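You operate a simulated robot arm through the tools that you are given. There is no shell and no other tool. Be economical: measure what you need, move in short steps, check, and stop when the job is done.

You run a simulated two-armed robot. Do the job below in one go: nothing can be reset, and whatever is moved stays where it is left.

JOB
Cut the mains, pull the red plug and put the socket breaker down.
Fine: main switch off, then wall switch off, then the plug, then the breaker; lay the plug on the wall bench and shut the board door. Where these are worked on the way, their far stop is far enough and under half their travel is too little: board door.

The check looks at the end state, three seconds after you hand in, the way a careful person would. Anything else that was tipped, shoved, dropped, spilled or broken makes it a failure.

ROBOT AND FRAMES
Two 7-joint arms with two-finger parallel grippers on one trunk, on a base that drives. Base frame: it is fixed to the floor where the robot stands at the start and does not move with it; the origin is under the middle of the robot, x ahead of it, y to its left, z up. Lengths are in m, angles in degrees, forces in N, time in s.
The left shoulder is at the start at [0.05, 0.161, 1.098], the right one opposite. With the tool pointing down near the work surface each hand reaches from about 0.1 to 0.66 m from the robot's upright axis, wherever it stands, measured 20 degrees to its own side. Places, roughly: board door [-1.3, -0.9, 1.3]; control breaker [-1.4, -0.9, 1.3]; key switch [0.5, -0.1, 1]; main switch [0.4, 0, 1]; motor breaker [-1.4, -1, 1.3]; plug [-1.5, -0.5, 1]; socket breaker [-1.4, -0.8, 1.3]; top of the wall bench [-1.5, -0.3, 0.8]; wall switch [-1.5, -0.6, 1.3]. Payload 3.43 kg a hand.
The TCP of each hand is the grasp point between the finger pads, 0.03 m short of the fingertips. In the tool frame z runs along the fingers and y along their closing line. Largest opening 0.094 m; finger width 0.028, thickness 0.01; the body of the gripper, 0.05 by 0.096 m, starts 0.055 m behind the TCP.
Orientation is that of the tool frame in the base frame, as a unit quaternion [w, x, y, z]. With the fingers straight down and closing along the base's y, the tool's x points along the base's -x, its y along +y and its z along -z.

CONTROLS
- The arms move only by the tool apply_moves. It takes "left_deltas", "right_deltas" or both (then of equal length, played together; a hand with none holds still); each is a list of rows, each an object of numbers (a shift or turn left out is 0, a gripper value left out holds the last): "dx", "dy", "dz": the shift along the tool's x, y, z in m; "wx", "wy", "wz": the turn, a rotation vector about the tool's x, y, z in degrees; "claw": the gripper command, from -1 (shut) to 1 (fully open), values between in proportion. In form: [{"dx": .., "dy": .., "dz": .., "wx": .., "wy": .., "wz": .., "claw": ..}, ...]. A call has 1 to 20 rows; each row is the pose to reach, as a shift and turn from the pose commanded when the call began, along the tool's axes at that moment. Rows are played at 5 a second. More than 0.05 m and 8.6 degrees between two rows, or a gripper value outside its range, and nothing of the call is played. A pose out of reach is approached as far as the arm can. The call stops where the force on the tool passes 50 N (or 10 N more than at its start, if that is more) or the arm is blocked; 0.2 s more then pass. Each finger travels about 0.045 m/s and halts on what it meets, pressing with about 32 N; the grip force reading is that of the motor and also rises with nothing between the fingers. The clock runs only during rows and for 0.2 s after the last one: add rows that repeat a pose to give the fingers time. It gives the time, the measured TCP pose, the force on the tool (base axes), the opening and the grip force at its end, in the units of the frame above (readings bear some noise), with the torque about the TCP (base axes, N m) and any sound that the robot's microphone picked up.
- Cameras (640 x 400 px; columns grow to the right, rows downward): "scene" is now at [0.1212, 0.0007, 1.2514]; the picture's right is [0.10, -0.99, 0.00], its down [-0.29, -0.03, -0.96] and it looks along [0.95, 0.10, -0.29] (base axes); focal length 214 px, centre (320, 200). "left" rides on the left gripper at [0.076, -0.014, -0.103] in its tool frame; the picture's right is [0.18, 0.98, 0.00], its down [-0.75, 0.14, -0.64] and it looks along [-0.63, 0.12, 0.77] (tool axes); focal length 243 px, centre (320, 200). "right" rides on the right gripper at [0.076, 0.014, -0.102] in its tool frame; the picture's right is [-0.18, 0.98, 0.00], its down [-0.75, -0.14, -0.64] and it looks along [-0.63, -0.12, 0.77] (tool axes); focal length 243 px, centre (320, 200). There is no depth. A picture from a camera that has moved, and an enlarged one, comes with that camera's place and axes in the base frame and with its lens. The place of the scene camera against the robot may be out by one fixed shift of up to 0.018 m in any direction.
- camera(camera): a new picture of that camera. No time passes.
- move_column(by): slides the trunk up (or, below 0, down) by that many m; the arms and the scene camera ride with it, the base frame stays. It gives what a move gives, with no picture.
- base_move(legs): drives the robot by 1 to 6 legs, each [ahead, left, turn to the left] in m, m and degrees, along the robot's own axes; the way and the turn of a leg run together, so that a leg with both is an arc; at most 1.5 m and 180 degrees a leg. The arms and the cameras ride along, it lands a little off, and it stops where it bumps. It gives what a move gives.
- head_to(pan, tilt): turns the head with the scene camera to pan (to the left, within 80 degrees either way) and tilt (down, from -29 to 69), counted from straight ahead of the robot. It gives what a move gives.
- inspect(camera, box): a new picture of the part [left, top, right, bottom] of that camera's present view, enlarged. No time passes.
- job_done(): hands the job in; it is judged then, once.

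Work in short steps. Places have to be worked out from the pictures, the camera data and where the tool is seen: move nearer, look again, correct. Check each grasp and each placing, and mend what went wrong. You have 120 turns and 88 pictures in all, those below and enlarged ones among them. Open the grippers and draw the arms clear of the work before you hand the job in, unless the task says otherwise; then end with one line.

The tools are called after "Call:" as name(argument=value, ...) on one line, values as JSON. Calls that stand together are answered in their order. apply_moves: Moves the arms, as the interface text tells. Its arguments: {"type":"object","properties":{"left_deltas":{"type":"array"},"right_deltas":{"type":"array"}},"required":[]} The other tools are called the same way: move_column (by) slides the trunk up or down; base_move (legs) drives the base; head_to (pan, tilt) turns the head that bears the scene camera; camera (camera) takes a picture; inspect (camera, box) takes an enlarged picture of a part of a camera's view; job_done () hands the job in.

At the start:

```text
clock: 0.0
left_tcp_pos: [0.32, 0.1329, 1.2158]
left_tool_rot: [-0.001, 0.0, 1.0, -0.001]
left_wrist_force: [0.5, 0.7, -0.3]
left_wrist_torque: [-0.01, 0.0, 0.0]
left_gripper_width: 0.0941
left_gripper_force: 0.1
right_tcp_pos: [0.3192, -0.1347, 1.2129]
right_tool_rot: [0.0, 0.0, 1.0, 0.0]
right_wrist_force: [-0.3, -0.8, -0.3]
right_wrist_torque: [0.02, -0.01, 0.01]
right_gripper_width: 0.0941
right_gripper_force: 0.0
trunk travel left (down, up): [-0.125, 0.142]
robot x, y, heading: [0.0009, 0.0011, 0.0]
head pan, tilt: [5.9, 17.1]
```

scene: 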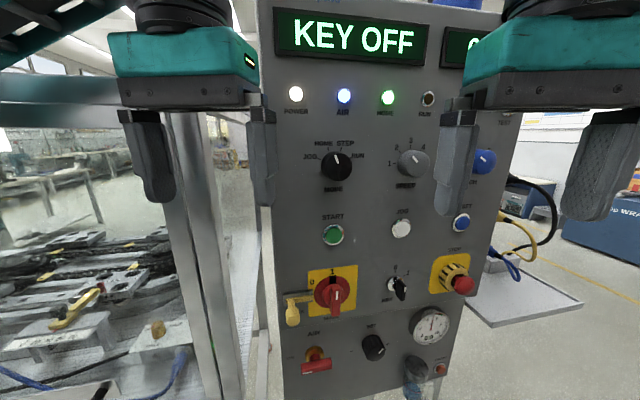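
right: 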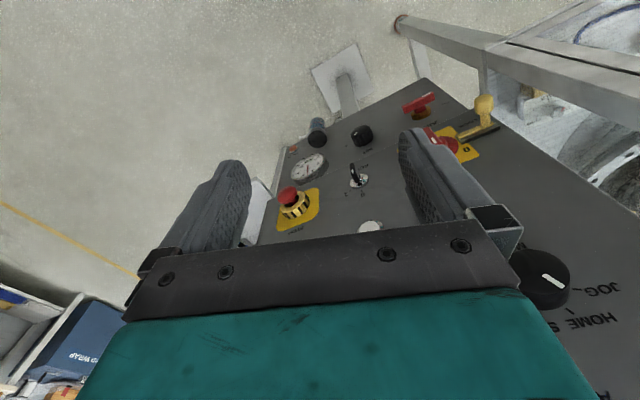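
left: 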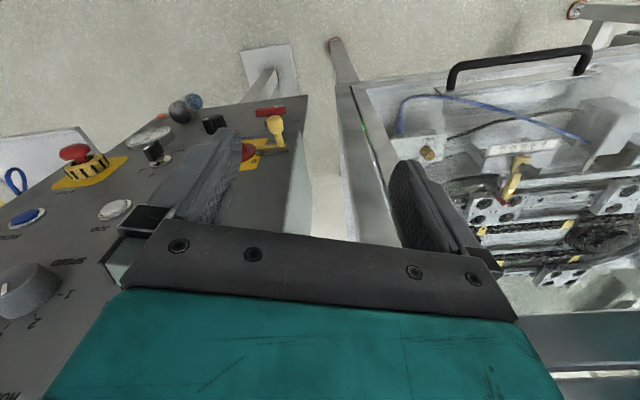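

The panel shows a red rotary on a yellow plate (main switch) with a yellow thing to its left. I take an enlarged look.

Call:
inspect(camera="scene", box=[260, 240, 480, 380])

Call:
inspect(camera="left", box=[180, 80, 340, 180])

```text
2.86 times, centred on (370, 310) of scene
camera zoom: at [0.1212, 0.0007, 1.2514], right [0.1, -0.99, 0.0], down [-0.29, -0.03, -0.96], along [0.95, 0.1, -0.29], focal length 613 px, centre (177, -114)
```

zoom: 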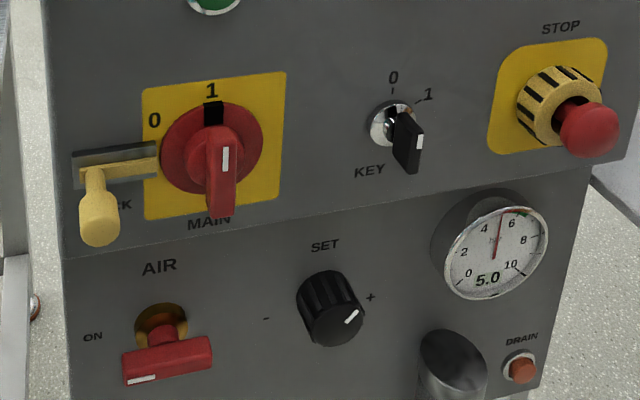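

```text
4.00 times, centred on (260, 130) of left
camera zoom: at [0.2434, 0.1189, 1.3163], right [-0.18, 0.98, 0.0], down [0.75, 0.14, 0.64], along [0.63, 0.12, -0.77], focal length 970 px, centre (560, 480)
```

zoom: 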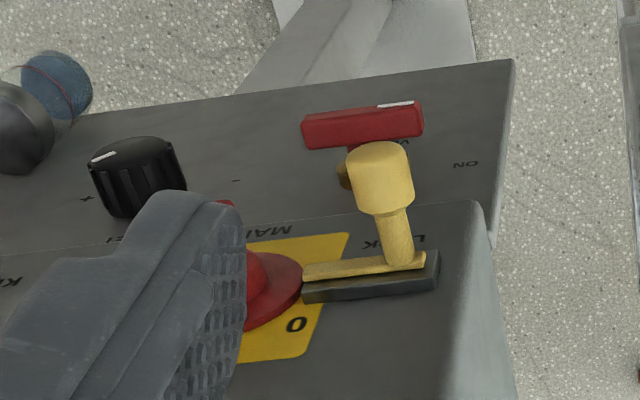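

The yellow bolt beside the main switch looks like a lock. I zoom in more on it, and on the displays, to understand the mechanism.

Call:
inspect(camera="scene", box=[276, 250, 372, 310])

Call:
inspect(camera="left", box=[232, 110, 296, 150])

```text
6.67 times, centred on (324, 280) of scene
camera zoom: at [0.1212, 0.0007, 1.2514], right [0.1, -0.99, 0.0], down [-0.29, -0.03, -0.96], along [0.95, 0.1, -0.29], focal length 1430 px, centre (293, -333)
```

zoom: 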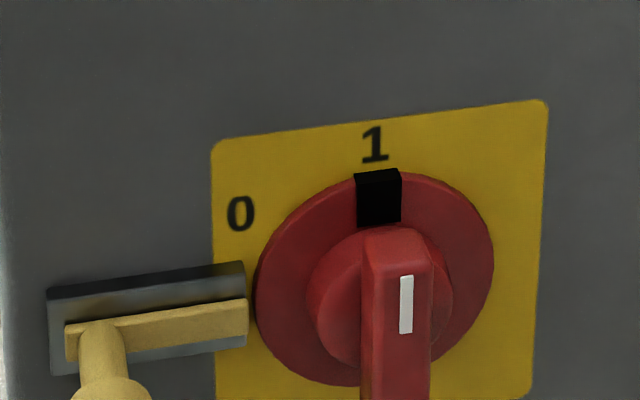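

```text
10.00 times, centred on (264, 130) of left
camera zoom: at [0.2434, 0.1189, 1.3163], right [-0.18, 0.98, 0.0], down [0.75, 0.14, 0.64], along [0.63, 0.12, -0.77], focal length 2426 px, centre (880, 900)
```

zoom: 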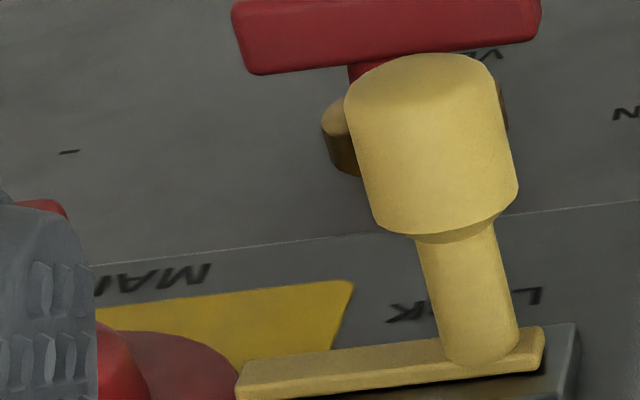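

The lock bar seems retracted, ending just short of the dial. I back up a bit for room, then pitch the left hand to face the panel.

Call:
base_move(legs=[[-0.2, 0, 0]])

Call:
apply_moves(left_deltas=[{"wy": -8.5}, {"wy": -17}, {"wy": -25.5}, {"wy": -34}, {"wy": -42.5}, {"wy": -51}, {"wy": -59.5}, {"wy": -68}, {"wy": -76.5}, {"wy": -85}, {"wy": -90}, {"wy": -90}])

Call:
camera(camera="scene")

Call:
camera(camera="left")

```text
clock: 1.6
left_tcp_pos: [0.1178, 0.1326, 1.2152]
left_tool_rot: [0.0, -0.001, 1.0, -0.001]
left_wrist_force: [0.0, -0.4, -0.2]
left_wrist_torque: [0.01, -0.03, -0.02]
left_gripper_width: 0.0941
left_gripper_force: 0.2
right_tcp_pos: [0.1183, -0.1344, 1.2122]
right_tool_rot: [0.001, 0.0, 1.0, 0.001]
right_wrist_force: [-0.4, 0.6, -0.9]
right_wrist_torque: [0.02, 0.01, 0.03]
right_gripper_width: 0.0938
right_gripper_force: 0.0
trunk travel left (down, up): [-0.125, 0.142]
robot x, y, heading: [-0.1998, 0.0004, 0.3]
head pan, tilt: [5.9, 17.1]
```

```text
clock: 4.2
left_tcp_pos: [0.147, 0.1055, 1.2528]
left_tool_rot: [0.707, -0.001, 0.707, 0.001]
left_wrist_force: [0.3, 0.2, -0.5]
left_wrist_torque: [0.0, 0.0, 0.0]
left_gripper_width: 0.0941
left_gripper_force: 0.1
left hand out of reach, approached as far as the arm can: row 9, 10, 11, 12
right_tcp_pos: [0.1193, -0.1338, 1.2111]
right_tool_rot: [-0.001, -0.001, 1.0, 0.0]
right_wrist_force: [0.3, 0.2, 0.8]
right_wrist_torque: [0.02, -0.02, -0.01]
right_gripper_width: 0.094
right_gripper_force: 0.1
trunk travel left (down, up): [-0.125, 0.142]
robot x, y, heading: [-0.2014, 0.0012, 0.2]
head pan, tilt: [5.9, 17.1]
```

```text
80 pictures are left
camera scene: at [-0.0801, 0.001, 1.2514], right [0.1, -0.99, 0.0], down [-0.29, -0.03, -0.96], along [0.95, 0.1, -0.29], focal length 214 px, centre (320, 200)
```

scene: 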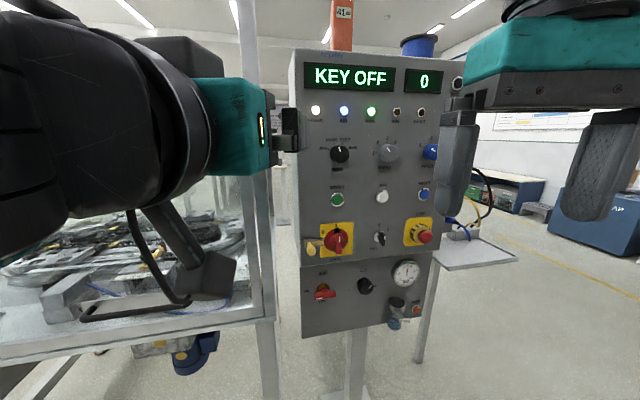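

```text
79 pictures are left
camera left: at [0.0436, 0.0909, 1.1746], right [0.0, 0.98, -0.19], down [-0.64, 0.14, 0.75], along [0.77, 0.12, 0.63], focal length 243 px, centre (320, 200)
```

left: 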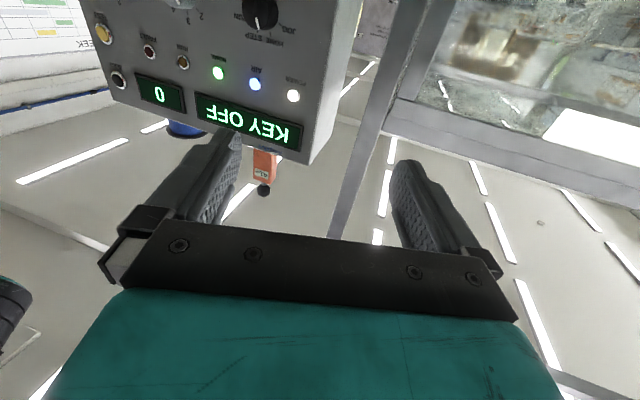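

Base baseline gives good stereo from the scene camera. I zoom in on the panel's lower half and upper half from here.

Call:
inspect(camera="scene", box=[290, 200, 450, 300])

Call:
inspect(camera="scene", box=[290, 100, 450, 200])

```text
4.00 times, centred on (370, 250) of scene
camera zoom: at [-0.0801, 0.001, 1.2514], right [0.1, -0.99, 0.0], down [-0.29, -0.03, -0.96], along [0.95, 0.1, -0.29], focal length 858 px, centre (120, 0)
```

zoom: 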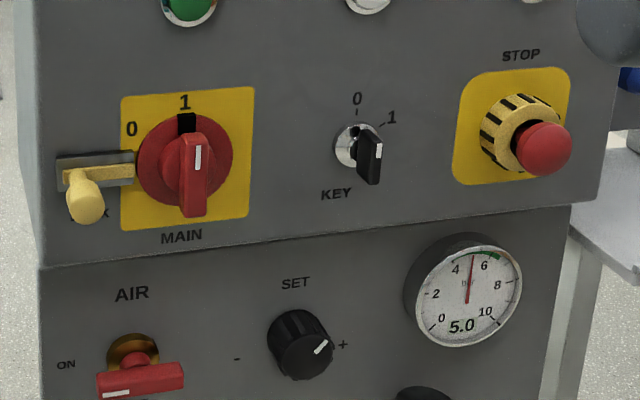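

```text
4.00 times, centred on (370, 150) of scene
camera zoom: at [-0.0801, 0.001, 1.2514], right [0.1, -0.99, 0.0], down [-0.29, -0.03, -0.96], along [0.95, 0.1, -0.29], focal length 858 px, centre (120, 400)
```

zoom: 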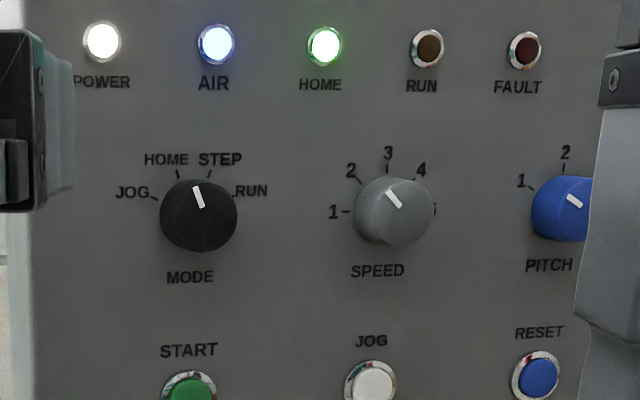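

Stereo: panel is vertical, yawed about 19.5° (its inward normal ≈ [0.943, 0.333, 0]), main dial centre ≈ [0.445, 0.010, 0.979]. The right arm suits that direction, so I bring it in front of the switch, at a distance.

Call:
apply_moves(right_deltas=[{"dx": -0.016, "dy": 0.0067, "dz": 0.017, "wx": -1.39, "wy": -8.09, "wz": -1.39}, {"dx": -0.033, "dy": 0.0135, "dz": 0.0345, "wx": -2.78, "wy": -16.18, "wz": -2.78}, {"dx": -0.049, "dy": 0.02, "dz": 0.052, "wx": -4.17, "wy": -24.27, "wz": -4.17}, {"dx": -0.065, "dy": 0.027, "dz": 0.069, "wx": -5.56, "wy": -32.36, "wz": -5.56}, {"dx": -0.082, "dy": 0.034, "dz": 0.086, "wx": -6.95, "wy": -40.45, "wz": -6.95}, {"dx": -0.098, "dy": 0.04, "dz": 0.104, "wx": -8.34, "wy": -48.54, "wz": -8.34}, {"dx": -0.115, "dy": 0.047, "dz": 0.121, "wx": -9.73, "wy": -56.63, "wz": -9.73}, {"dx": -0.131, "dy": 0.054, "dz": 0.138, "wx": -11.12, "wy": -64.72, "wz": -11.12}, {"dx": -0.147, "dy": 0.06, "dz": 0.155, "wx": -12.51, "wy": -72.81, "wz": -12.51}, {"dx": -0.164, "dy": 0.067, "dz": 0.173, "wx": -13.9, "wy": -80.9, "wz": -13.9}, {"dx": -0.18, "dy": 0.074, "dz": 0.19, "wx": -15.29, "wy": -89.0, "wz": -15.29}, {"dx": -0.18, "dy": 0.074, "dz": 0.19, "wx": -15.29, "wy": -89.0, "wz": -15.29}])

Call:
camera(camera="scene")

Call:
camera(camera="right")

```text
clock: 6.8
left_tcp_pos: [0.1468, 0.1056, 1.2522]
left_tool_rot: [0.707, -0.001, 0.707, 0.0]
left_wrist_force: [-0.4, 0.9, 0.7]
left_wrist_torque: [0.03, 0.01, -0.02]
left_gripper_width: 0.0942
left_gripper_force: 0.1
right_tcp_pos: [0.2672, -0.0846, 1.0774]
right_tool_rot: [0.624, -0.113, 0.765, 0.11]
right_wrist_force: [0.5, -0.2, 0.4]
right_wrist_torque: [-0.01, 0.0, 0.01]
right_gripper_width: 0.0941
right_gripper_force: 0.1
right hand out of reach, approached as far as the arm can: row 10, 11, 12
trunk travel left (down, up): [-0.125, 0.142]
robot x, y, heading: [-0.2006, 0.0041, -0.0]
head pan, tilt: [5.9, 17.1]
```

```text
76 pictures are left
camera scene: at [-0.0803, 0.0006, 1.2514], right [0.1, -0.99, 0.0], down [-0.29, -0.03, -0.96], along [0.95, 0.1, -0.29], focal length 214 px, centre (320, 200)
```

scene: 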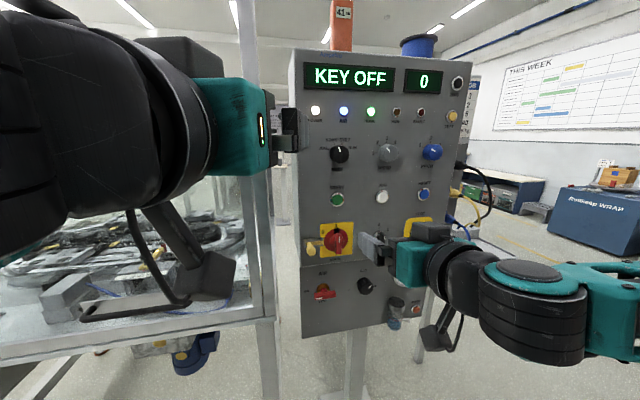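

```text
75 pictures are left
camera right: at [0.1517, -0.1058, 1.0236], right [-0.27, 0.94, 0.21], down [-0.41, -0.31, 0.86], along [0.87, 0.15, 0.47], focal length 243 px, centre (320, 200)
```

right: 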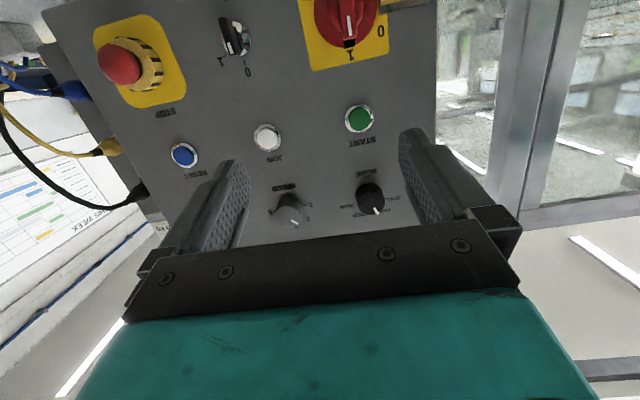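

The right hand stalled a bit high with a slight tilt; lowering the trunk should bring the needed pose into reach.

Call:
move_column(by=-0.11)

Call:
apply_moves(right_deltas=[{"wy": -6}, {"wy": -11}, {"wy": -11}])

```text
clock: 8.2
left_tcp_pos: [0.1472, 0.1062, 1.1428]
left_tool_rot: [0.707, -0.001, 0.707, 0.0]
left_wrist_force: [0.2, -0.6, -0.3]
left_wrist_torque: [-0.01, 0.01, 0.01]
left_gripper_width: 0.094
left_gripper_force: 0.1
right_tcp_pos: [0.2676, -0.084, 0.9677]
right_tool_rot: [0.624, -0.112, 0.765, 0.109]
right_wrist_force: [0.4, -0.3, -0.1]
right_wrist_torque: [-0.02, 0.01, 0.0]
right_gripper_width: 0.0938
right_gripper_force: 0.1
trunk travel left (down, up): [-0.015, 0.252]
robot x, y, heading: [-0.2022, 0.0013, 0.1]
head pan, tilt: [5.9, 17.1]
```

```text
clock: 9.0
left_tcp_pos: [0.1469, 0.1058, 1.1427]
left_tool_rot: [0.707, -0.002, 0.707, 0.001]
left_wrist_force: [1.2, 0.0, 1.4]
left_wrist_torque: [0.02, -0.03, -0.01]
left_gripper_width: 0.0942
left_gripper_force: 0.0
right_tcp_pos: [0.2662, -0.0848, 0.9666]
right_tool_rot: [0.625, -0.114, 0.764, 0.11]
right_wrist_force: [-0.8, 0.5, -0.3]
right_wrist_torque: [0.01, 0.0, 0.0]
right_gripper_width: 0.094
right_gripper_force: 0.1
right hand out of reach, approached as far as the arm can: row 1, 2, 3
trunk travel left (down, up): [-0.015, 0.252]
robot x, y, heading: [-0.2031, -0.0014, -0.1]
head pan, tilt: [5.9, 17.1]
```

Still short of level; I try forward and up a little with the pitch correction.

Call:
apply_moves(right_deltas=[{"dz": 0.02, "dx": -0.015, "wy": -4}, {"dz": 0.04, "dx": -0.03, "wy": -8}, {"dz": 0.06, "dx": -0.045, "wy": -11}, {"dz": 0.06, "dx": -0.045, "wy": -11}])

```text
clock: 10.0
left_tcp_pos: [0.1461, 0.1039, 1.1427]
left_tool_rot: [0.706, -0.001, 0.708, 0.001]
left_wrist_force: [-0.1, 0.3, -0.8]
left_wrist_torque: [0.0, 0.01, 0.0]
left_gripper_width: 0.0941
left_gripper_force: 0.0
right_tcp_pos: [0.3319, -0.1454, 1.0189]
right_tool_rot: [0.684, -0.103, 0.711, 0.122]
right_wrist_force: [0.6, -0.8, -0.1]
right_wrist_torque: [-0.02, 0.01, 0.01]
right_gripper_width: 0.094
right_gripper_force: 0.1
right hand out of reach, approached as far as the arm can: row 1, 2, 3, 4
trunk travel left (down, up): [-0.015, 0.252]
robot x, y, heading: [-0.202, 0.0008, 0.2]
head pan, tilt: [5.9, 17.1]
```

The arm wants the target straight ahead of its own shoulder. I reposition the base: back a little, right, and turn 19.4° left to square up with the panel.

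Call:
base_move(legs=[[-0.045, -0.055, 0], [0, 0, 19.4]])

Call:
camera(camera="scene")

Call:
camera(camera="right")

```text
clock: 12.1
left_tcp_pos: [0.0468, 0.1591, 1.1404]
left_tool_rot: [0.697, -0.121, 0.697, 0.121]
left_wrist_force: [-0.4, 1.0, -0.2]
left_wrist_torque: [0.01, 0.01, 0.01]
left_gripper_width: 0.0938
left_gripper_force: 0.1
right_tcp_pos: [0.3048, -0.0142, 1.0202]
right_tool_rot: [0.654, -0.222, 0.683, 0.235]
right_wrist_force: [0.3, 0.1, 0.0]
right_wrist_torque: [0.01, 0.01, 0.0]
right_gripper_width: 0.0939
right_gripper_force: 0.0
trunk travel left (down, up): [-0.015, 0.252]
robot x, y, heading: [-0.2473, -0.0559, 19.5]
head pan, tilt: [5.9, 17.1]
```

```text
74 pictures are left
camera scene: at [-0.1359, -0.0109, 1.1414], right [0.43, -0.9, 0.0], down [-0.27, -0.13, -0.96], along [0.86, 0.41, -0.29], focal length 214 px, centre (320, 200)
```

scene: 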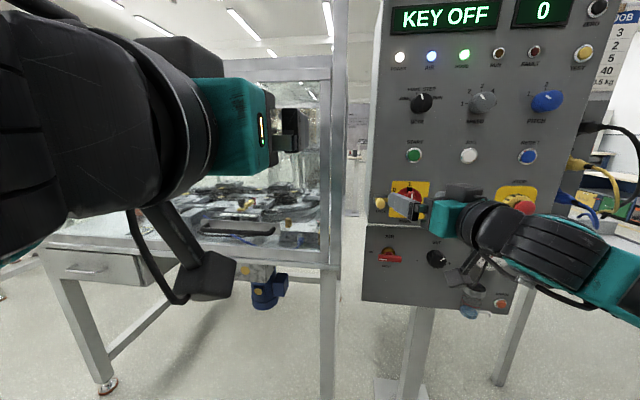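

```text
73 pictures are left
camera right: at [0.2102, -0.0653, 0.9472], right [-0.59, 0.78, 0.21], down [-0.39, -0.51, 0.77], along [0.71, 0.37, 0.6], focal length 243 px, centre (320, 200)
```

right: 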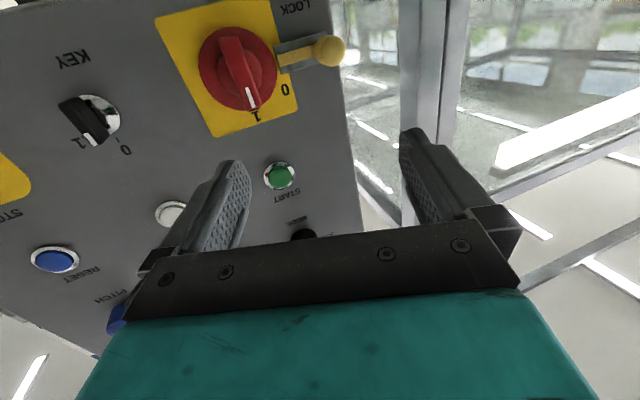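

Good view of the dial. I straighten the right hand onto the panel normal, stand off ~9 cm from the panel in front of the dial, and narrow the fingers.

Call:
apply_moves(right_deltas=[{"dx": 0.014, "dy": -0.0125, "dz": 0.014, "wx": 6.1, "wy": -0.7, "wz": -0.5, "claw": -0.28}, {"dx": 0.028, "dy": -0.025, "dz": 0.028, "wx": 12.2, "wy": -1.4, "wz": -1.0}, {"dx": 0.0426, "dy": -0.0376, "dz": 0.0416, "wx": 18.2, "wy": -2.1, "wz": -1.4}, {"dx": 0.0426, "dy": -0.0376, "dz": 0.0416, "wx": 18.2, "wy": -2.1, "wz": -1.4}, {"dx": 0.0426, "dy": -0.0376, "dz": 0.0416, "wx": 18.2, "wy": -2.1, "wz": -1.4}])

Call:
inspect(camera="scene", box=[350, 150, 478, 230])

Call:
camera(camera="right")

```text
clock: 13.3
left_tcp_pos: [0.0471, 0.16, 1.1408]
left_tool_rot: [0.697, -0.121, 0.697, 0.12]
left_wrist_force: [-0.2, 0.0, -0.4]
left_wrist_torque: [-0.01, 0.01, 0.03]
left_gripper_width: 0.0938
left_gripper_force: 0.1
right_tcp_pos: [0.3651, -0.1046, 1.0173]
right_tool_rot: [0.683, -0.158, 0.693, 0.167]
right_wrist_force: [0.5, -0.4, 0.1]
right_wrist_torque: [0.01, 0.0, 0.0]
right_gripper_width: 0.0337
right_gripper_force: 0.0
right hand out of reach, approached as far as the arm can: row 1, 2, 3, 4, 5
trunk travel left (down, up): [-0.015, 0.252]
robot x, y, heading: [-0.2474, -0.0552, 19.5]
head pan, tilt: [5.9, 17.1]
```

```text
5.00 times, centred on (414, 190) of scene
camera zoom: at [-0.1359, -0.0108, 1.1414], right [0.43, -0.9, 0.0], down [-0.27, -0.13, -0.96], along [0.86, 0.41, -0.29], focal length 1072 px, centre (-150, 250)
```

zoom: 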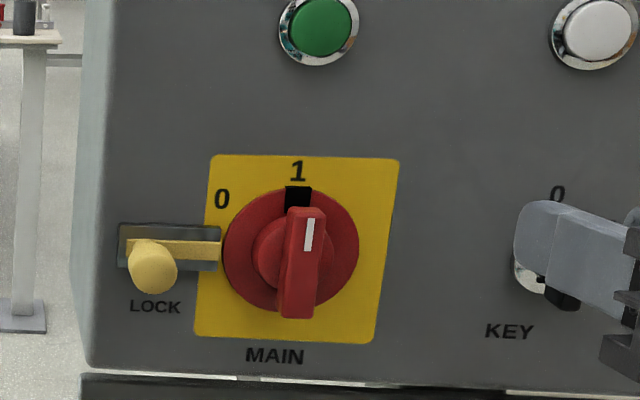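

```text
71 pictures are left
camera right: at [0.2654, -0.1378, 0.9432], right [-0.44, 0.88, 0.2], down [-0.5, -0.42, 0.76], along [0.75, 0.23, 0.62], focal length 243 px, centre (320, 200)
```

right: 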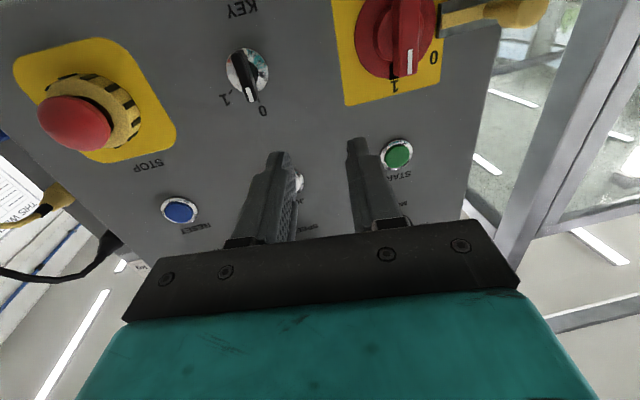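

The solver drifts sideways when asked out-of-reach poses. I test a null move and a small pull back to see what is reachable.

Call:
apply_moves(right_deltas=[{"dz": 0}, {"dz": 0}])

Call:
apply_moves(right_deltas=[{"dz": -0.02, "wz": 8}, {"dz": -0.04, "wz": 16}, {"dz": -0.06, "wz": 24}, {"dz": -0.06, "wz": 24}])

```text
clock: 13.9
left_tcp_pos: [0.0466, 0.1593, 1.1421]
left_tool_rot: [0.697, -0.121, 0.697, 0.119]
left_wrist_force: [-0.2, 0.0, -0.6]
left_wrist_torque: [-0.04, 0.01, 0.0]
left_gripper_width: 0.0939
left_gripper_force: 0.0
right_tcp_pos: [0.3651, -0.1044, 1.0185]
right_tool_rot: [0.683, -0.158, 0.693, 0.168]
right_wrist_force: [-0.5, 0.0, 0.0]
right_wrist_torque: [-0.03, 0.02, 0.03]
right_gripper_width: 0.0337
right_gripper_force: 0.1
trunk travel left (down, up): [-0.015, 0.252]
robot x, y, heading: [-0.2473, -0.0574, 19.7]
head pan, tilt: [5.9, 17.1]
```

```text
clock: 14.9
left_tcp_pos: [0.0459, 0.1603, 1.1424]
left_tool_rot: [0.697, -0.121, 0.697, 0.12]
left_wrist_force: [-1.3, 0.4, -0.8]
left_wrist_torque: [0.01, -0.03, 0.0]
left_gripper_width: 0.0941
left_gripper_force: 0.0
right_tcp_pos: [0.3112, -0.134, 1.0198]
right_tool_rot: [0.632, -0.011, 0.711, 0.307]
right_wrist_force: [-0.7, 0.2, -0.5]
right_wrist_torque: [-0.04, -0.01, 0.02]
right_gripper_width: 0.034
right_gripper_force: 0.1
trunk travel left (down, up): [-0.015, 0.252]
robot x, y, heading: [-0.2456, -0.0538, 19.6]
head pan, tilt: [5.9, 17.1]
```

With a +24° roll the pose is reached cleanly, so the last joint may have been the limit. I move toward the dial with this roll.

Call:
apply_moves(right_deltas=[{"dx": 0.019, "dy": 0.0147, "dz": 0.019, "wx": 1.7, "wy": -0.8}, {"dx": 0.038, "dy": 0.0293, "dz": 0.038, "wx": 3.3, "wy": -1.6}, {"dx": 0.057, "dy": 0.044, "dz": 0.057, "wx": 5, "wy": -2.4}, {"dx": 0.076, "dy": 0.0586, "dz": 0.076, "wx": 6.6, "wy": -3.1}, {"dx": 0.076, "dy": 0.0586, "dz": 0.076, "wx": 6.6, "wy": -3.1}])

```text
clock: 16.1
left_tcp_pos: [0.0467, 0.1597, 1.1412]
left_tool_rot: [0.697, -0.121, 0.697, 0.12]
left_wrist_force: [-0.1, -0.2, 0.4]
left_wrist_torque: [0.02, 0.01, 0.02]
left_gripper_width: 0.0941
left_gripper_force: 0.2
right_tcp_pos: [0.3141, -0.1226, 1.0157]
right_tool_rot: [0.635, -0.006, 0.711, 0.303]
right_wrist_force: [0.4, 0.1, 0.1]
right_wrist_torque: [0.03, -0.03, 0.02]
right_gripper_width: 0.0339
right_gripper_force: 0.0
right hand out of reach, approached as far as the arm can: row 1, 2, 3, 4, 5
trunk travel left (down, up): [-0.015, 0.252]
robot x, y, heading: [-0.2472, -0.0556, 19.5]
head pan, tilt: [5.9, 17.1]
```

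Still limited. I test pure down and pure left separately.

Call:
apply_moves(right_deltas=[{"dx": 0.018, "dy": -0.0085}, {"dx": 0.036, "dy": -0.017}, {"dx": 0.036, "dy": -0.017}])

Call:
camera(camera="scene")

```text
clock: 16.9
left_tcp_pos: [0.0473, 0.1603, 1.1417]
left_tool_rot: [0.696, -0.121, 0.697, 0.12]
left_wrist_force: [0.0, -0.2, 0.4]
left_wrist_torque: [-0.02, 0.02, 0.0]
left_gripper_width: 0.0938
left_gripper_force: 0.0
right_tcp_pos: [0.3169, -0.1224, 0.9764]
right_tool_rot: [0.635, -0.006, 0.712, 0.3]
right_wrist_force: [0.1, 0.0, 0.9]
right_wrist_torque: [-0.01, 0.01, -0.01]
right_gripper_width: 0.0338
right_gripper_force: 0.0
trunk travel left (down, up): [-0.015, 0.252]
robot x, y, heading: [-0.244, -0.0574, 19.7]
head pan, tilt: [5.9, 17.1]
```

```text
70 pictures are left
camera scene: at [-0.1359, -0.0109, 1.1414], right [0.43, -0.9, 0.0], down [-0.27, -0.13, -0.96], along [0.86, 0.41, -0.29], focal length 214 px, centre (320, 200)
```

scene: 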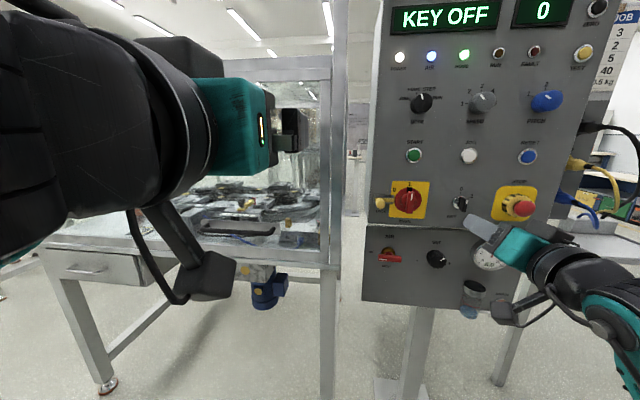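

Down works; leftward is the limit. So I fix the orientation here and shift the whole base left instead.

Call:
apply_moves(right_deltas=[{"wx": 1.5, "wy": -0.5, "wz": -6.2}, {"wx": 3, "wy": -1, "wz": -12.4}, {"wx": 4.5, "wy": -1.6, "wz": -18.5}, {"wx": 6, "wy": -2.1, "wz": -24.7}, {"wx": 6, "wy": -2.1, "wz": -24.7}])

Call:
base_move(legs=[[0, 0.082, 0]])

Call:
inspect(camera="scene", box=[330, 130, 490, 230])

Call:
camera(camera="right")

```text
clock: 18.1
left_tcp_pos: [0.046, 0.1591, 1.1416]
left_tool_rot: [0.697, -0.12, 0.697, 0.119]
left_wrist_force: [0.6, -0.2, 0.6]
left_wrist_torque: [0.03, -0.01, 0.01]
left_gripper_width: 0.0939
left_gripper_force: 0.0
right_tcp_pos: [0.3093, -0.1827, 0.8918]
right_tool_rot: [0.693, -0.104, 0.7, 0.139]
right_wrist_force: [-1.0, -0.4, -0.9]
right_wrist_torque: [-0.02, -0.03, 0.0]
right_gripper_width: 0.0337
right_gripper_force: 0.1
right hand out of reach, approached as far as the arm can: row 1, 2, 3, 4, 5
trunk travel left (down, up): [-0.015, 0.252]
robot x, y, heading: [-0.245, -0.0569, 19.6]
head pan, tilt: [5.9, 17.1]
```

```text
clock: 19.2
left_tcp_pos: [0.019, 0.2356, 1.1413]
left_tool_rot: [0.697, -0.121, 0.697, 0.12]
left_wrist_force: [0.6, -0.6, -0.7]
left_wrist_torque: [0.0, 0.04, 0.01]
left_gripper_width: 0.094
left_gripper_force: 0.1
right_tcp_pos: [0.2823, -0.1064, 0.8916]
right_tool_rot: [0.693, -0.103, 0.7, 0.139]
right_wrist_force: [-0.3, -0.6, 0.6]
right_wrist_torque: [0.0, 0.0, 0.04]
right_gripper_width: 0.0338
right_gripper_force: 0.0
trunk travel left (down, up): [-0.015, 0.252]
robot x, y, heading: [-0.2739, 0.0197, 19.2]
head pan, tilt: [5.9, 17.1]
```

```text
4.00 times, centred on (410, 180) of scene
camera zoom: at [-0.1631, 0.0658, 1.1414], right [0.43, -0.9, 0.0], down [-0.27, -0.13, -0.96], along [0.86, 0.41, -0.29], focal length 858 px, centre (-40, 280)
```

zoom: 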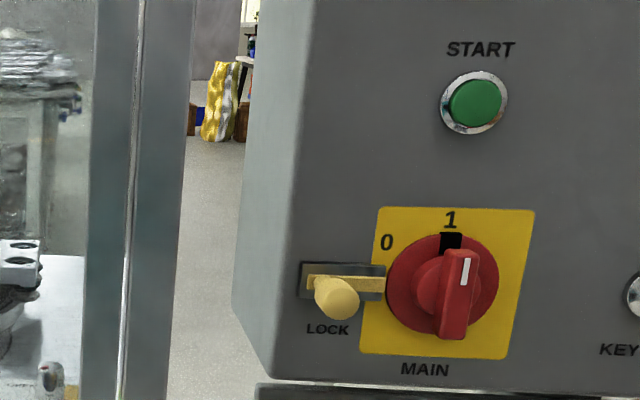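

```text
68 pictures are left
camera right: at [0.1785, -0.1241, 0.8173], right [-0.33, 0.92, 0.24], down [-0.54, -0.39, 0.75], along [0.77, 0.12, 0.62], focal length 243 px, centre (320, 200)
```

right: 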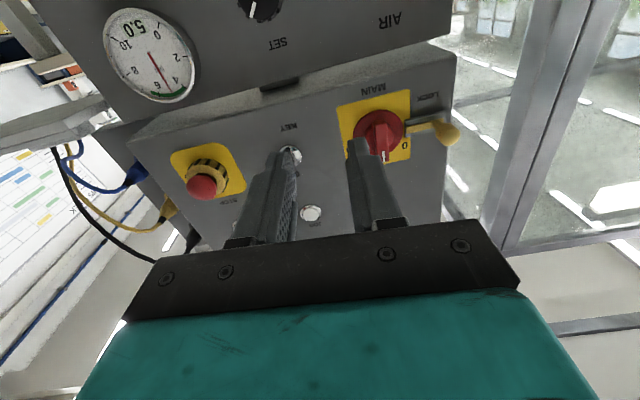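

Roll 0 is at the limit of the right arm. Rolling the hand toward +180° (camera on top) should be freer, since the handle is a symmetric bar; I try that.

Call:
apply_moves(right_deltas=[{"wz": 8.5}, {"wz": 17}, {"wz": 25.5}, {"wz": 34}, {"wz": 42.5}, {"wz": 51}, {"wz": 59.5}, {"wz": 68}, {"wz": 76.5}, {"wz": 85}, {"wz": 93.5}, {"wz": 102}, {"wz": 110.5}, {"wz": 119}, {"wz": 127.5}, {"wz": 136}, {"wz": 144.5}, {"wz": 153}, {"wz": 161.5}, {"wz": 161.5}])

```text
clock: 23.4
left_tcp_pos: [0.0195, 0.2352, 1.1408]
left_tool_rot: [0.697, -0.12, 0.697, 0.12]
left_wrist_force: [0.7, -0.3, -0.1]
left_wrist_torque: [-0.01, 0.0, -0.01]
left_gripper_width: 0.0942
left_gripper_force: 0.0
right_tcp_pos: [0.2826, -0.1072, 0.8909]
right_tool_rot: [-0.024, 0.675, 0.216, 0.705]
right_wrist_force: [0.2, -0.8, 0.9]
right_wrist_torque: [0.0, -0.01, -0.03]
right_gripper_width: 0.0337
right_gripper_force: 0.0
trunk travel left (down, up): [-0.015, 0.252]
robot x, y, heading: [-0.2725, 0.0203, 19.2]
head pan, tilt: [5.9, 17.1]
```

Fully reached. Now square the roll to 180° and move to ~9 cm before the dial, at about z 0.967.

Call:
apply_moves(right_deltas=[{"dx": 0.0226, "dy": -0.0097, "dz": 0.0, "wz": 4}, {"dx": 0.0453, "dy": -0.0195, "dz": 0.027, "wz": 8}, {"dx": 0.068, "dy": -0.029, "dz": 0.054, "wz": 12}, {"dx": 0.0905, "dy": -0.0389, "dz": 0.08, "wz": 15.8}, {"dx": 0.0905, "dy": -0.0389, "dz": 0.108, "wz": 15.8}, {"dx": 0.0905, "dy": -0.0389, "dz": 0.108, "wz": 15.8}])

Call:
camera(camera="right")

Call:
inspect(camera="scene", box=[370, 140, 530, 240])

```text
clock: 24.8
left_tcp_pos: [0.0193, 0.2362, 1.1422]
left_tool_rot: [0.697, -0.12, 0.697, 0.119]
left_wrist_force: [-1.1, -0.4, 0.1]
left_wrist_torque: [-0.01, 0.01, 0.01]
left_gripper_width: 0.094
left_gripper_force: 0.1
right_tcp_pos: [0.3673, -0.0437, 0.9378]
right_tool_rot: [-0.131, 0.69, 0.124, 0.701]
right_wrist_force: [-0.2, 0.8, -0.3]
right_wrist_torque: [0.02, -0.02, -0.01]
right_gripper_width: 0.0339
right_gripper_force: 0.1
right hand out of reach, approached as far as the arm can: row 3, 4, 5, 6
trunk travel left (down, up): [-0.015, 0.252]
robot x, y, heading: [-0.2716, 0.0205, 19.7]
head pan, tilt: [5.9, 17.1]
```

```text
67 pictures are left
camera right: at [0.2751, -0.0949, 1.0131], right [0.35, -0.92, -0.19], down [-0.64, -0.09, -0.76], along [0.68, 0.39, -0.62], focal length 243 px, centre (320, 200)
```

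right: 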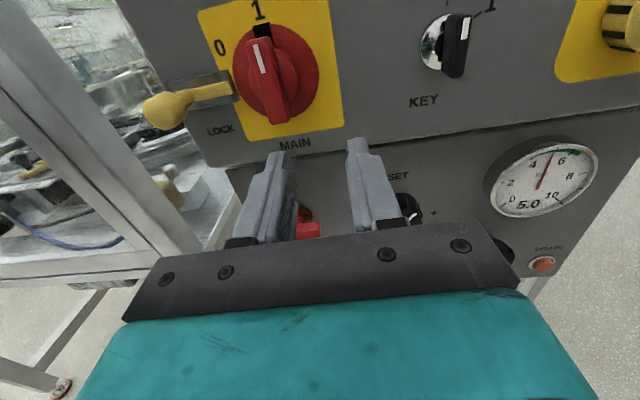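

```text
4.00 times, centred on (450, 190) of scene
camera zoom: at [-0.163, 0.0657, 1.1414], right [0.43, -0.9, 0.0], down [-0.27, -0.13, -0.96], along [0.86, 0.41, -0.29], focal length 858 px, centre (-200, 240)
```

zoom: 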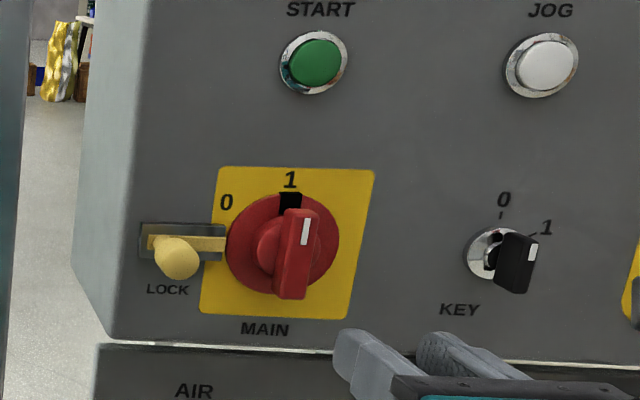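

Triangulating the dial with the wrist camera from below and above gives dial face centre ≈ [0.462, 0.025, 0.976]. I shift the base left 0.033 and the trunk up 0.038 to align.

Call:
base_move(legs=[[0, 0.033, 0]])

Call:
move_column(by=0.038)

Call:
camera(camera="right")

```text
clock: 25.6
left_tcp_pos: [0.0086, 0.2683, 1.1413]
left_tool_rot: [0.697, -0.121, 0.697, 0.119]
left_wrist_force: [0.1, 0.5, 0.2]
left_wrist_torque: [-0.01, 0.03, 0.03]
left_gripper_width: 0.0942
left_gripper_force: 0.1
right_tcp_pos: [0.356, -0.0142, 0.9382]
right_tool_rot: [-0.129, 0.69, 0.123, 0.701]
right_wrist_force: [0.6, -1.0, 0.0]
right_wrist_torque: [0.0, -0.01, 0.02]
right_gripper_width: 0.0337
right_gripper_force: 0.0
trunk travel left (down, up): [-0.015, 0.252]
robot x, y, heading: [-0.2876, 0.0537, 19.4]
head pan, tilt: [5.9, 17.1]
```

```text
clock: 26.4
left_tcp_pos: [0.0089, 0.2682, 1.1797]
left_tool_rot: [0.696, -0.121, 0.697, 0.119]
left_wrist_force: [-1.4, 0.8, 0.3]
left_wrist_torque: [-0.02, 0.0, 0.03]
left_gripper_width: 0.0938
left_gripper_force: 0.0
right_tcp_pos: [0.3571, -0.0127, 0.9772]
right_tool_rot: [-0.13, 0.69, 0.124, 0.701]
right_wrist_force: [-0.4, 0.0, -0.8]
right_wrist_torque: [0.03, 0.02, 0.04]
right_gripper_width: 0.0337
right_gripper_force: 0.0
trunk travel left (down, up): [-0.053, 0.214]
robot x, y, heading: [-0.2889, 0.0534, 19.4]
head pan, tilt: [5.9, 17.1]
```

```text
65 pictures are left
camera right: at [0.2638, -0.0643, 1.0515], right [0.35, -0.92, -0.19], down [-0.64, -0.09, -0.76], along [0.68, 0.39, -0.62], focal length 243 px, centre (320, 200)
```

right: 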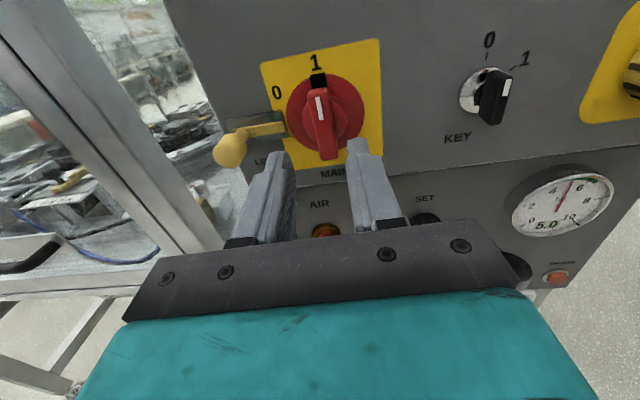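

Handle is on the tool axis, about 11 cm ahead of the TCP. I advance 5.5 cm and check.

Call:
apply_moves(right_deltas=[{"dz": 0.02}, {"dz": 0.04}, {"dz": 0.055}, {"dz": 0.055}])

Call:
camera(camera="right")

```text
clock: 27.4
left_tcp_pos: [0.0099, 0.2681, 1.1801]
left_tool_rot: [0.697, -0.121, 0.697, 0.119]
left_wrist_force: [0.5, 0.7, -0.4]
left_wrist_torque: [-0.02, 0.02, 0.01]
left_gripper_width: 0.0938
left_gripper_force: 0.2
right_tcp_pos: [0.41, 0.0008, 0.9764]
right_tool_rot: [-0.126, 0.689, 0.127, 0.703]
right_wrist_force: [-0.8, -1.1, 0.4]
right_wrist_torque: [0.0, -0.01, 0.02]
right_gripper_width: 0.0339
right_gripper_force: 0.1
trunk travel left (down, up): [-0.053, 0.214]
robot x, y, heading: [-0.2837, 0.0527, 19.6]
head pan, tilt: [5.9, 17.1]
```

```text
64 pictures are left
camera right: at [0.3168, -0.0494, 1.0506], right [0.35, -0.92, -0.18], down [-0.64, -0.09, -0.77], along [0.69, 0.38, -0.62], focal length 243 px, centre (320, 200)
```

right: 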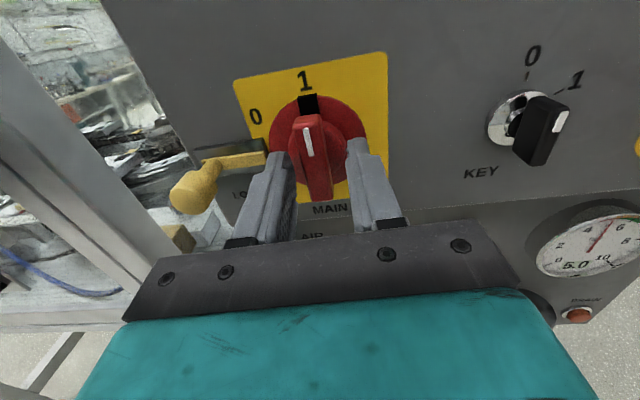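

Fingers straddle the handle. Slightly further, then close.

Call:
apply_moves(right_deltas=[{"dz": 0.012}, {"dz": 0.012, "claw": -1}, {"dz": 0.012, "claw": -1}, {"dz": 0.012, "claw": -1}])

Call:
camera(camera="right")

```text
clock: 28.4
left_tcp_pos: [0.0057, 0.2673, 1.1801]
left_tool_rot: [0.698, -0.12, 0.696, 0.118]
left_wrist_force: [-0.1, 0.5, -0.1]
left_wrist_torque: [-0.01, 0.0, 0.01]
left_gripper_width: 0.0939
left_gripper_force: 0.1
right_tcp_pos: [0.4178, 0.0011, 0.9751]
right_tool_rot: [-0.123, 0.69, 0.127, 0.702]
right_wrist_force: [-27.7, 1.9, -2.3]
right_wrist_torque: [-0.08, 0.35, -0.02]
right_gripper_width: 0.0281
right_gripper_force: 44.8
trunk travel left (down, up): [-0.053, 0.214]
robot x, y, heading: [-0.2832, 0.0541, 19.4]
head pan, tilt: [5.9, 17.1]
stopped in row 4 (right hand): the force on the tool passed its limit (the readings are from after the stop); the commanded pose is now the measured one
```

```text
63 pictures are left
camera right: at [0.3247, -0.0485, 1.0501], right [0.35, -0.92, -0.18], down [-0.64, -0.09, -0.76], along [0.69, 0.38, -0.62], focal length 243 px, centre (320, 200)
```

right: 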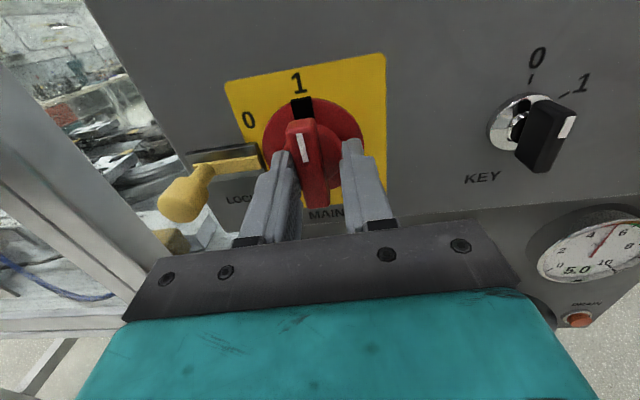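

The tips clamp the round hub (2.8 cm). I open a bit, back out ~1.2 cm and grip only the handle.

Call:
apply_moves(right_deltas=[{"claw": -0.28}, {"dz": -0.012}, {"dz": -0.012, "claw": -1}, {"dz": -0.012, "claw": -1}, {"dz": -0.012, "claw": -1}, {"dz": -0.012, "claw": -1}])

Call:
camera(camera="right")

```text
clock: 29.8
left_tcp_pos: [0.0082, 0.269, 1.1797]
left_tool_rot: [0.697, -0.121, 0.697, 0.119]
left_wrist_force: [-0.2, 0.1, 0.0]
left_wrist_torque: [0.02, 0.01, -0.03]
left_gripper_width: 0.0941
left_gripper_force: 0.1
right_tcp_pos: [0.408, 0.0038, 0.972]
right_tool_rot: [-0.127, 0.691, 0.13, 0.7]
right_wrist_force: [-11.0, 21.7, -6.1]
right_wrist_torque: [0.28, -1.15, 0.37]
right_gripper_width: 0.0159
right_gripper_force: 44.9
trunk travel left (down, up): [-0.053, 0.214]
robot x, y, heading: [-0.2869, 0.0536, 19.5]
head pan, tilt: [5.9, 17.1]
```

```text
62 pictures are left
camera right: at [0.3156, -0.047, 1.0474], right [0.35, -0.92, -0.18], down [-0.64, -0.1, -0.76], along [0.68, 0.38, -0.62], focal length 243 px, centre (320, 200)
```

right: 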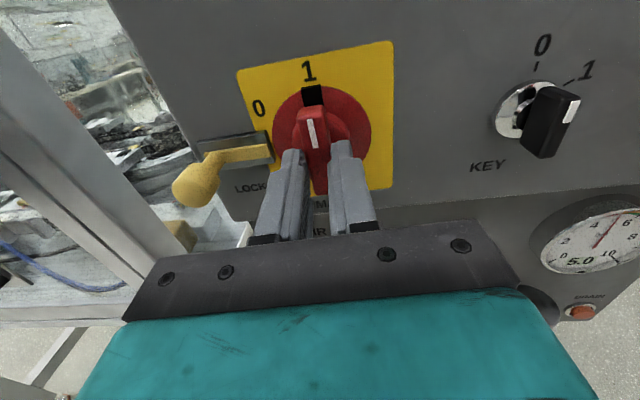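

Good grip on the handle (15.9 mm), some sideways load. I relieve it with a small left shift and turn anticlockwise in steps.

Call:
apply_moves(right_deltas=[{"dy": -0.005}, {"dy": -0.005, "wz": -6}, {"dy": -0.005, "wz": -12}, {"dy": -0.005, "wz": -18}, {"dy": -0.005, "wz": -24}, {"dy": -0.005, "wz": -30}])

Call:
camera(camera="right")

```text
clock: 31.2
left_tcp_pos: [0.0083, 0.2673, 1.1799]
left_tool_rot: [0.696, -0.121, 0.697, 0.119]
left_wrist_force: [-0.4, 0.0, 0.2]
left_wrist_torque: [0.01, 0.0, 0.03]
left_gripper_width: 0.0938
left_gripper_force: 0.0
right_tcp_pos: [0.4078, 0.0016, 0.9716]
right_tool_rot: [0.062, 0.633, 0.302, 0.71]
right_wrist_force: [10.9, 8.2, 6.3]
right_wrist_torque: [-0.15, 0.55, -0.54]
right_gripper_width: 0.016
right_gripper_force: 44.9
trunk travel left (down, up): [-0.053, 0.214]
robot x, y, heading: [-0.2822, 0.0566, 19.3]
head pan, tilt: [5.9, 17.1]
```

```text
61 pictures are left
camera right: at [0.3008, -0.01, 1.0436], right [0.32, -0.88, 0.34], down [-0.5, -0.46, -0.73], along [0.8, 0.07, -0.59], focal length 243 px, centre (320, 200)
```

right: 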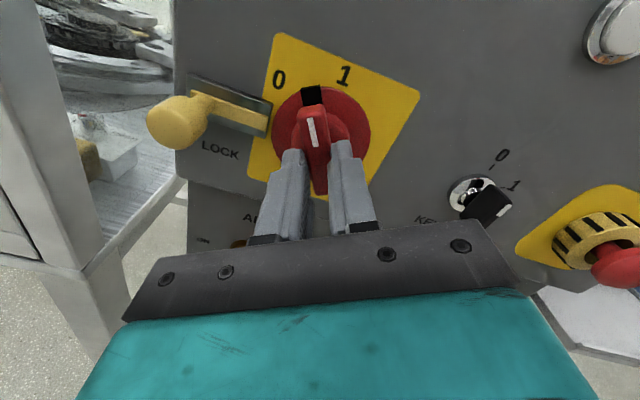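

The switch turns freely, now halfway between 1 and 0. Continue.

Call:
apply_moves(right_deltas=[{"wz": -6}, {"wz": -12}, {"wz": -18}, {"wz": -24}, {"wz": -30}, {"wz": -34}])

Call:
camera(camera="right")

```text
clock: 32.6
left_tcp_pos: [0.0085, 0.2662, 1.179]
left_tool_rot: [0.696, -0.12, 0.698, 0.118]
left_wrist_force: [-0.8, 0.1, 0.3]
left_wrist_torque: [0.0, 0.0, -0.04]
left_gripper_width: 0.094
left_gripper_force: 0.1
right_tcp_pos: [0.4076, 0.0014, 0.9749]
right_tool_rot: [0.268, 0.517, 0.472, 0.662]
right_wrist_force: [20.6, 1.5, 15.6]
right_wrist_torque: [0.09, 0.0, -0.63]
right_gripper_width: 0.0159
right_gripper_force: 44.7
trunk travel left (down, up): [-0.053, 0.214]
robot x, y, heading: [-0.2858, 0.0532, 19.4]
head pan, tilt: [5.9, 17.1]
```

```text
60 pictures are left
camera right: at [0.2886, 0.0231, 1.0172], right [0.19, -0.56, 0.81], down [-0.38, -0.8, -0.47], along [0.91, -0.22, -0.36], focal length 243 px, centre (320, 200)
```

right: 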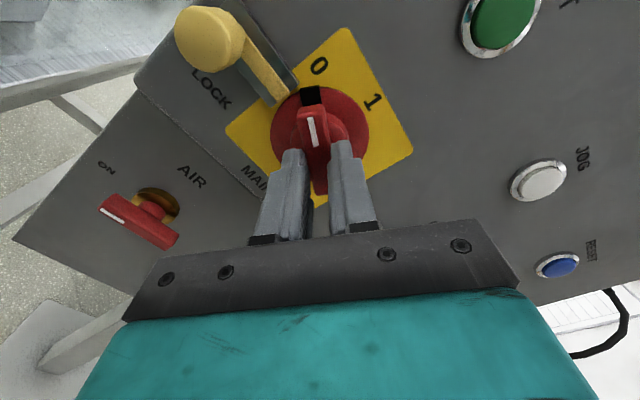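

The pointer aligns with 0. I nudge a few more degrees to be firmly at the stop, then release and back out.

Call:
apply_moves(right_deltas=[{"wz": -4}, {"wz": -8}, {"wz": -8}])

Call:
apply_moves(right_deltas=[{"claw": -0.2}, {"claw": -0.2}, {"dz": -0.03}, {"dz": -0.06}, {"dz": -0.1}, {"dz": -0.13}])

Call:
inspect(camera="scene", box=[340, 0, 660, 200])

Call:
inspect(camera="scene", box=[370, 140, 530, 240])

```text
clock: 33.4
left_tcp_pos: [0.0083, 0.2672, 1.1796]
left_tool_rot: [0.696, -0.121, 0.697, 0.119]
left_wrist_force: [-1.0, 0.3, 0.9]
left_wrist_torque: [0.01, -0.01, -0.02]
left_gripper_width: 0.0939
left_gripper_force: 0.0
right_tcp_pos: [0.4084, 0.001, 0.9732]
right_tool_rot: [0.314, 0.484, 0.506, 0.642]
right_wrist_force: [16.4, -2.9, 16.7]
right_wrist_torque: [0.18, -0.45, 0.01]
right_gripper_width: 0.0159
right_gripper_force: 44.7
trunk travel left (down, up): [-0.053, 0.214]
robot x, y, heading: [-0.286, 0.0489, 19.5]
head pan, tilt: [5.9, 17.1]
```

```text
clock: 34.8
left_tcp_pos: [0.0087, 0.2672, 1.1796]
left_tool_rot: [0.697, -0.12, 0.697, 0.119]
left_wrist_force: [-1.1, 0.8, 0.1]
left_wrist_torque: [-0.05, -0.01, 0.02]
left_gripper_width: 0.0943
left_gripper_force: 0.0
right_tcp_pos: [0.2834, -0.042, 0.9729]
right_tool_rot: [0.31, 0.485, 0.508, 0.641]
right_wrist_force: [0.0, -0.9, -0.2]
right_wrist_torque: [0.01, -0.01, -0.01]
right_gripper_width: 0.0379
right_gripper_force: 0.1
trunk travel left (down, up): [-0.053, 0.214]
robot x, y, heading: [-0.2845, 0.0563, 19.4]
head pan, tilt: [5.9, 17.1]
```

```text
refused: 660 is not a number from 0 to 640
```

```text
4.00 times, centred on (450, 190) of scene
camera zoom: at [-0.1745, 0.0965, 1.1794], right [0.43, -0.9, 0.0], down [-0.27, -0.13, -0.96], along [0.86, 0.41, -0.29], focal length 858 px, centre (-200, 240)
```

zoom: 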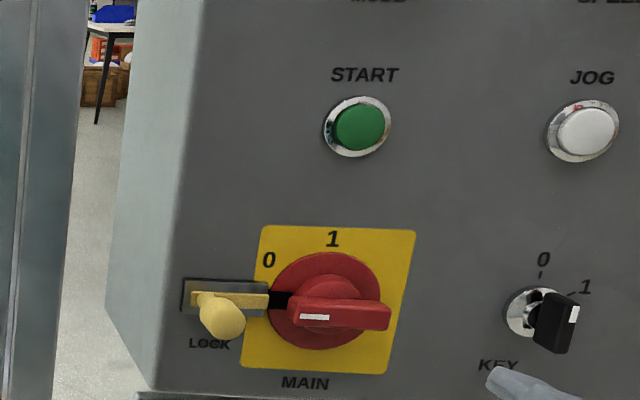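

The handle sits at the 0 end, notch facing the lock bolt (which I leave alone). Check the display and lamps.

Call:
camera(camera="scene")

```text
58 pictures are left
camera scene: at [-0.1745, 0.0965, 1.1794], right [0.43, -0.9, 0.0], down [-0.27, -0.13, -0.96], along [0.86, 0.41, -0.29], focal length 214 px, centre (320, 200)
```

scene: 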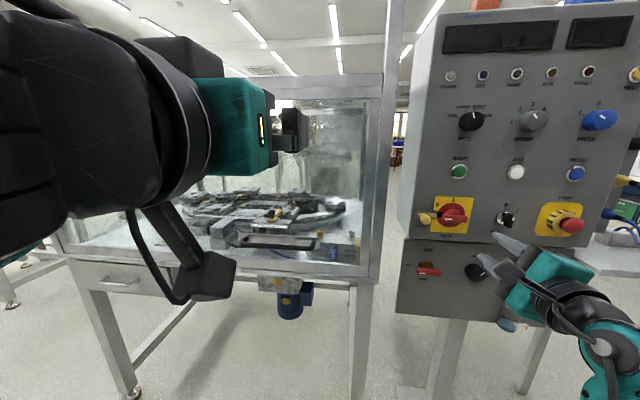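

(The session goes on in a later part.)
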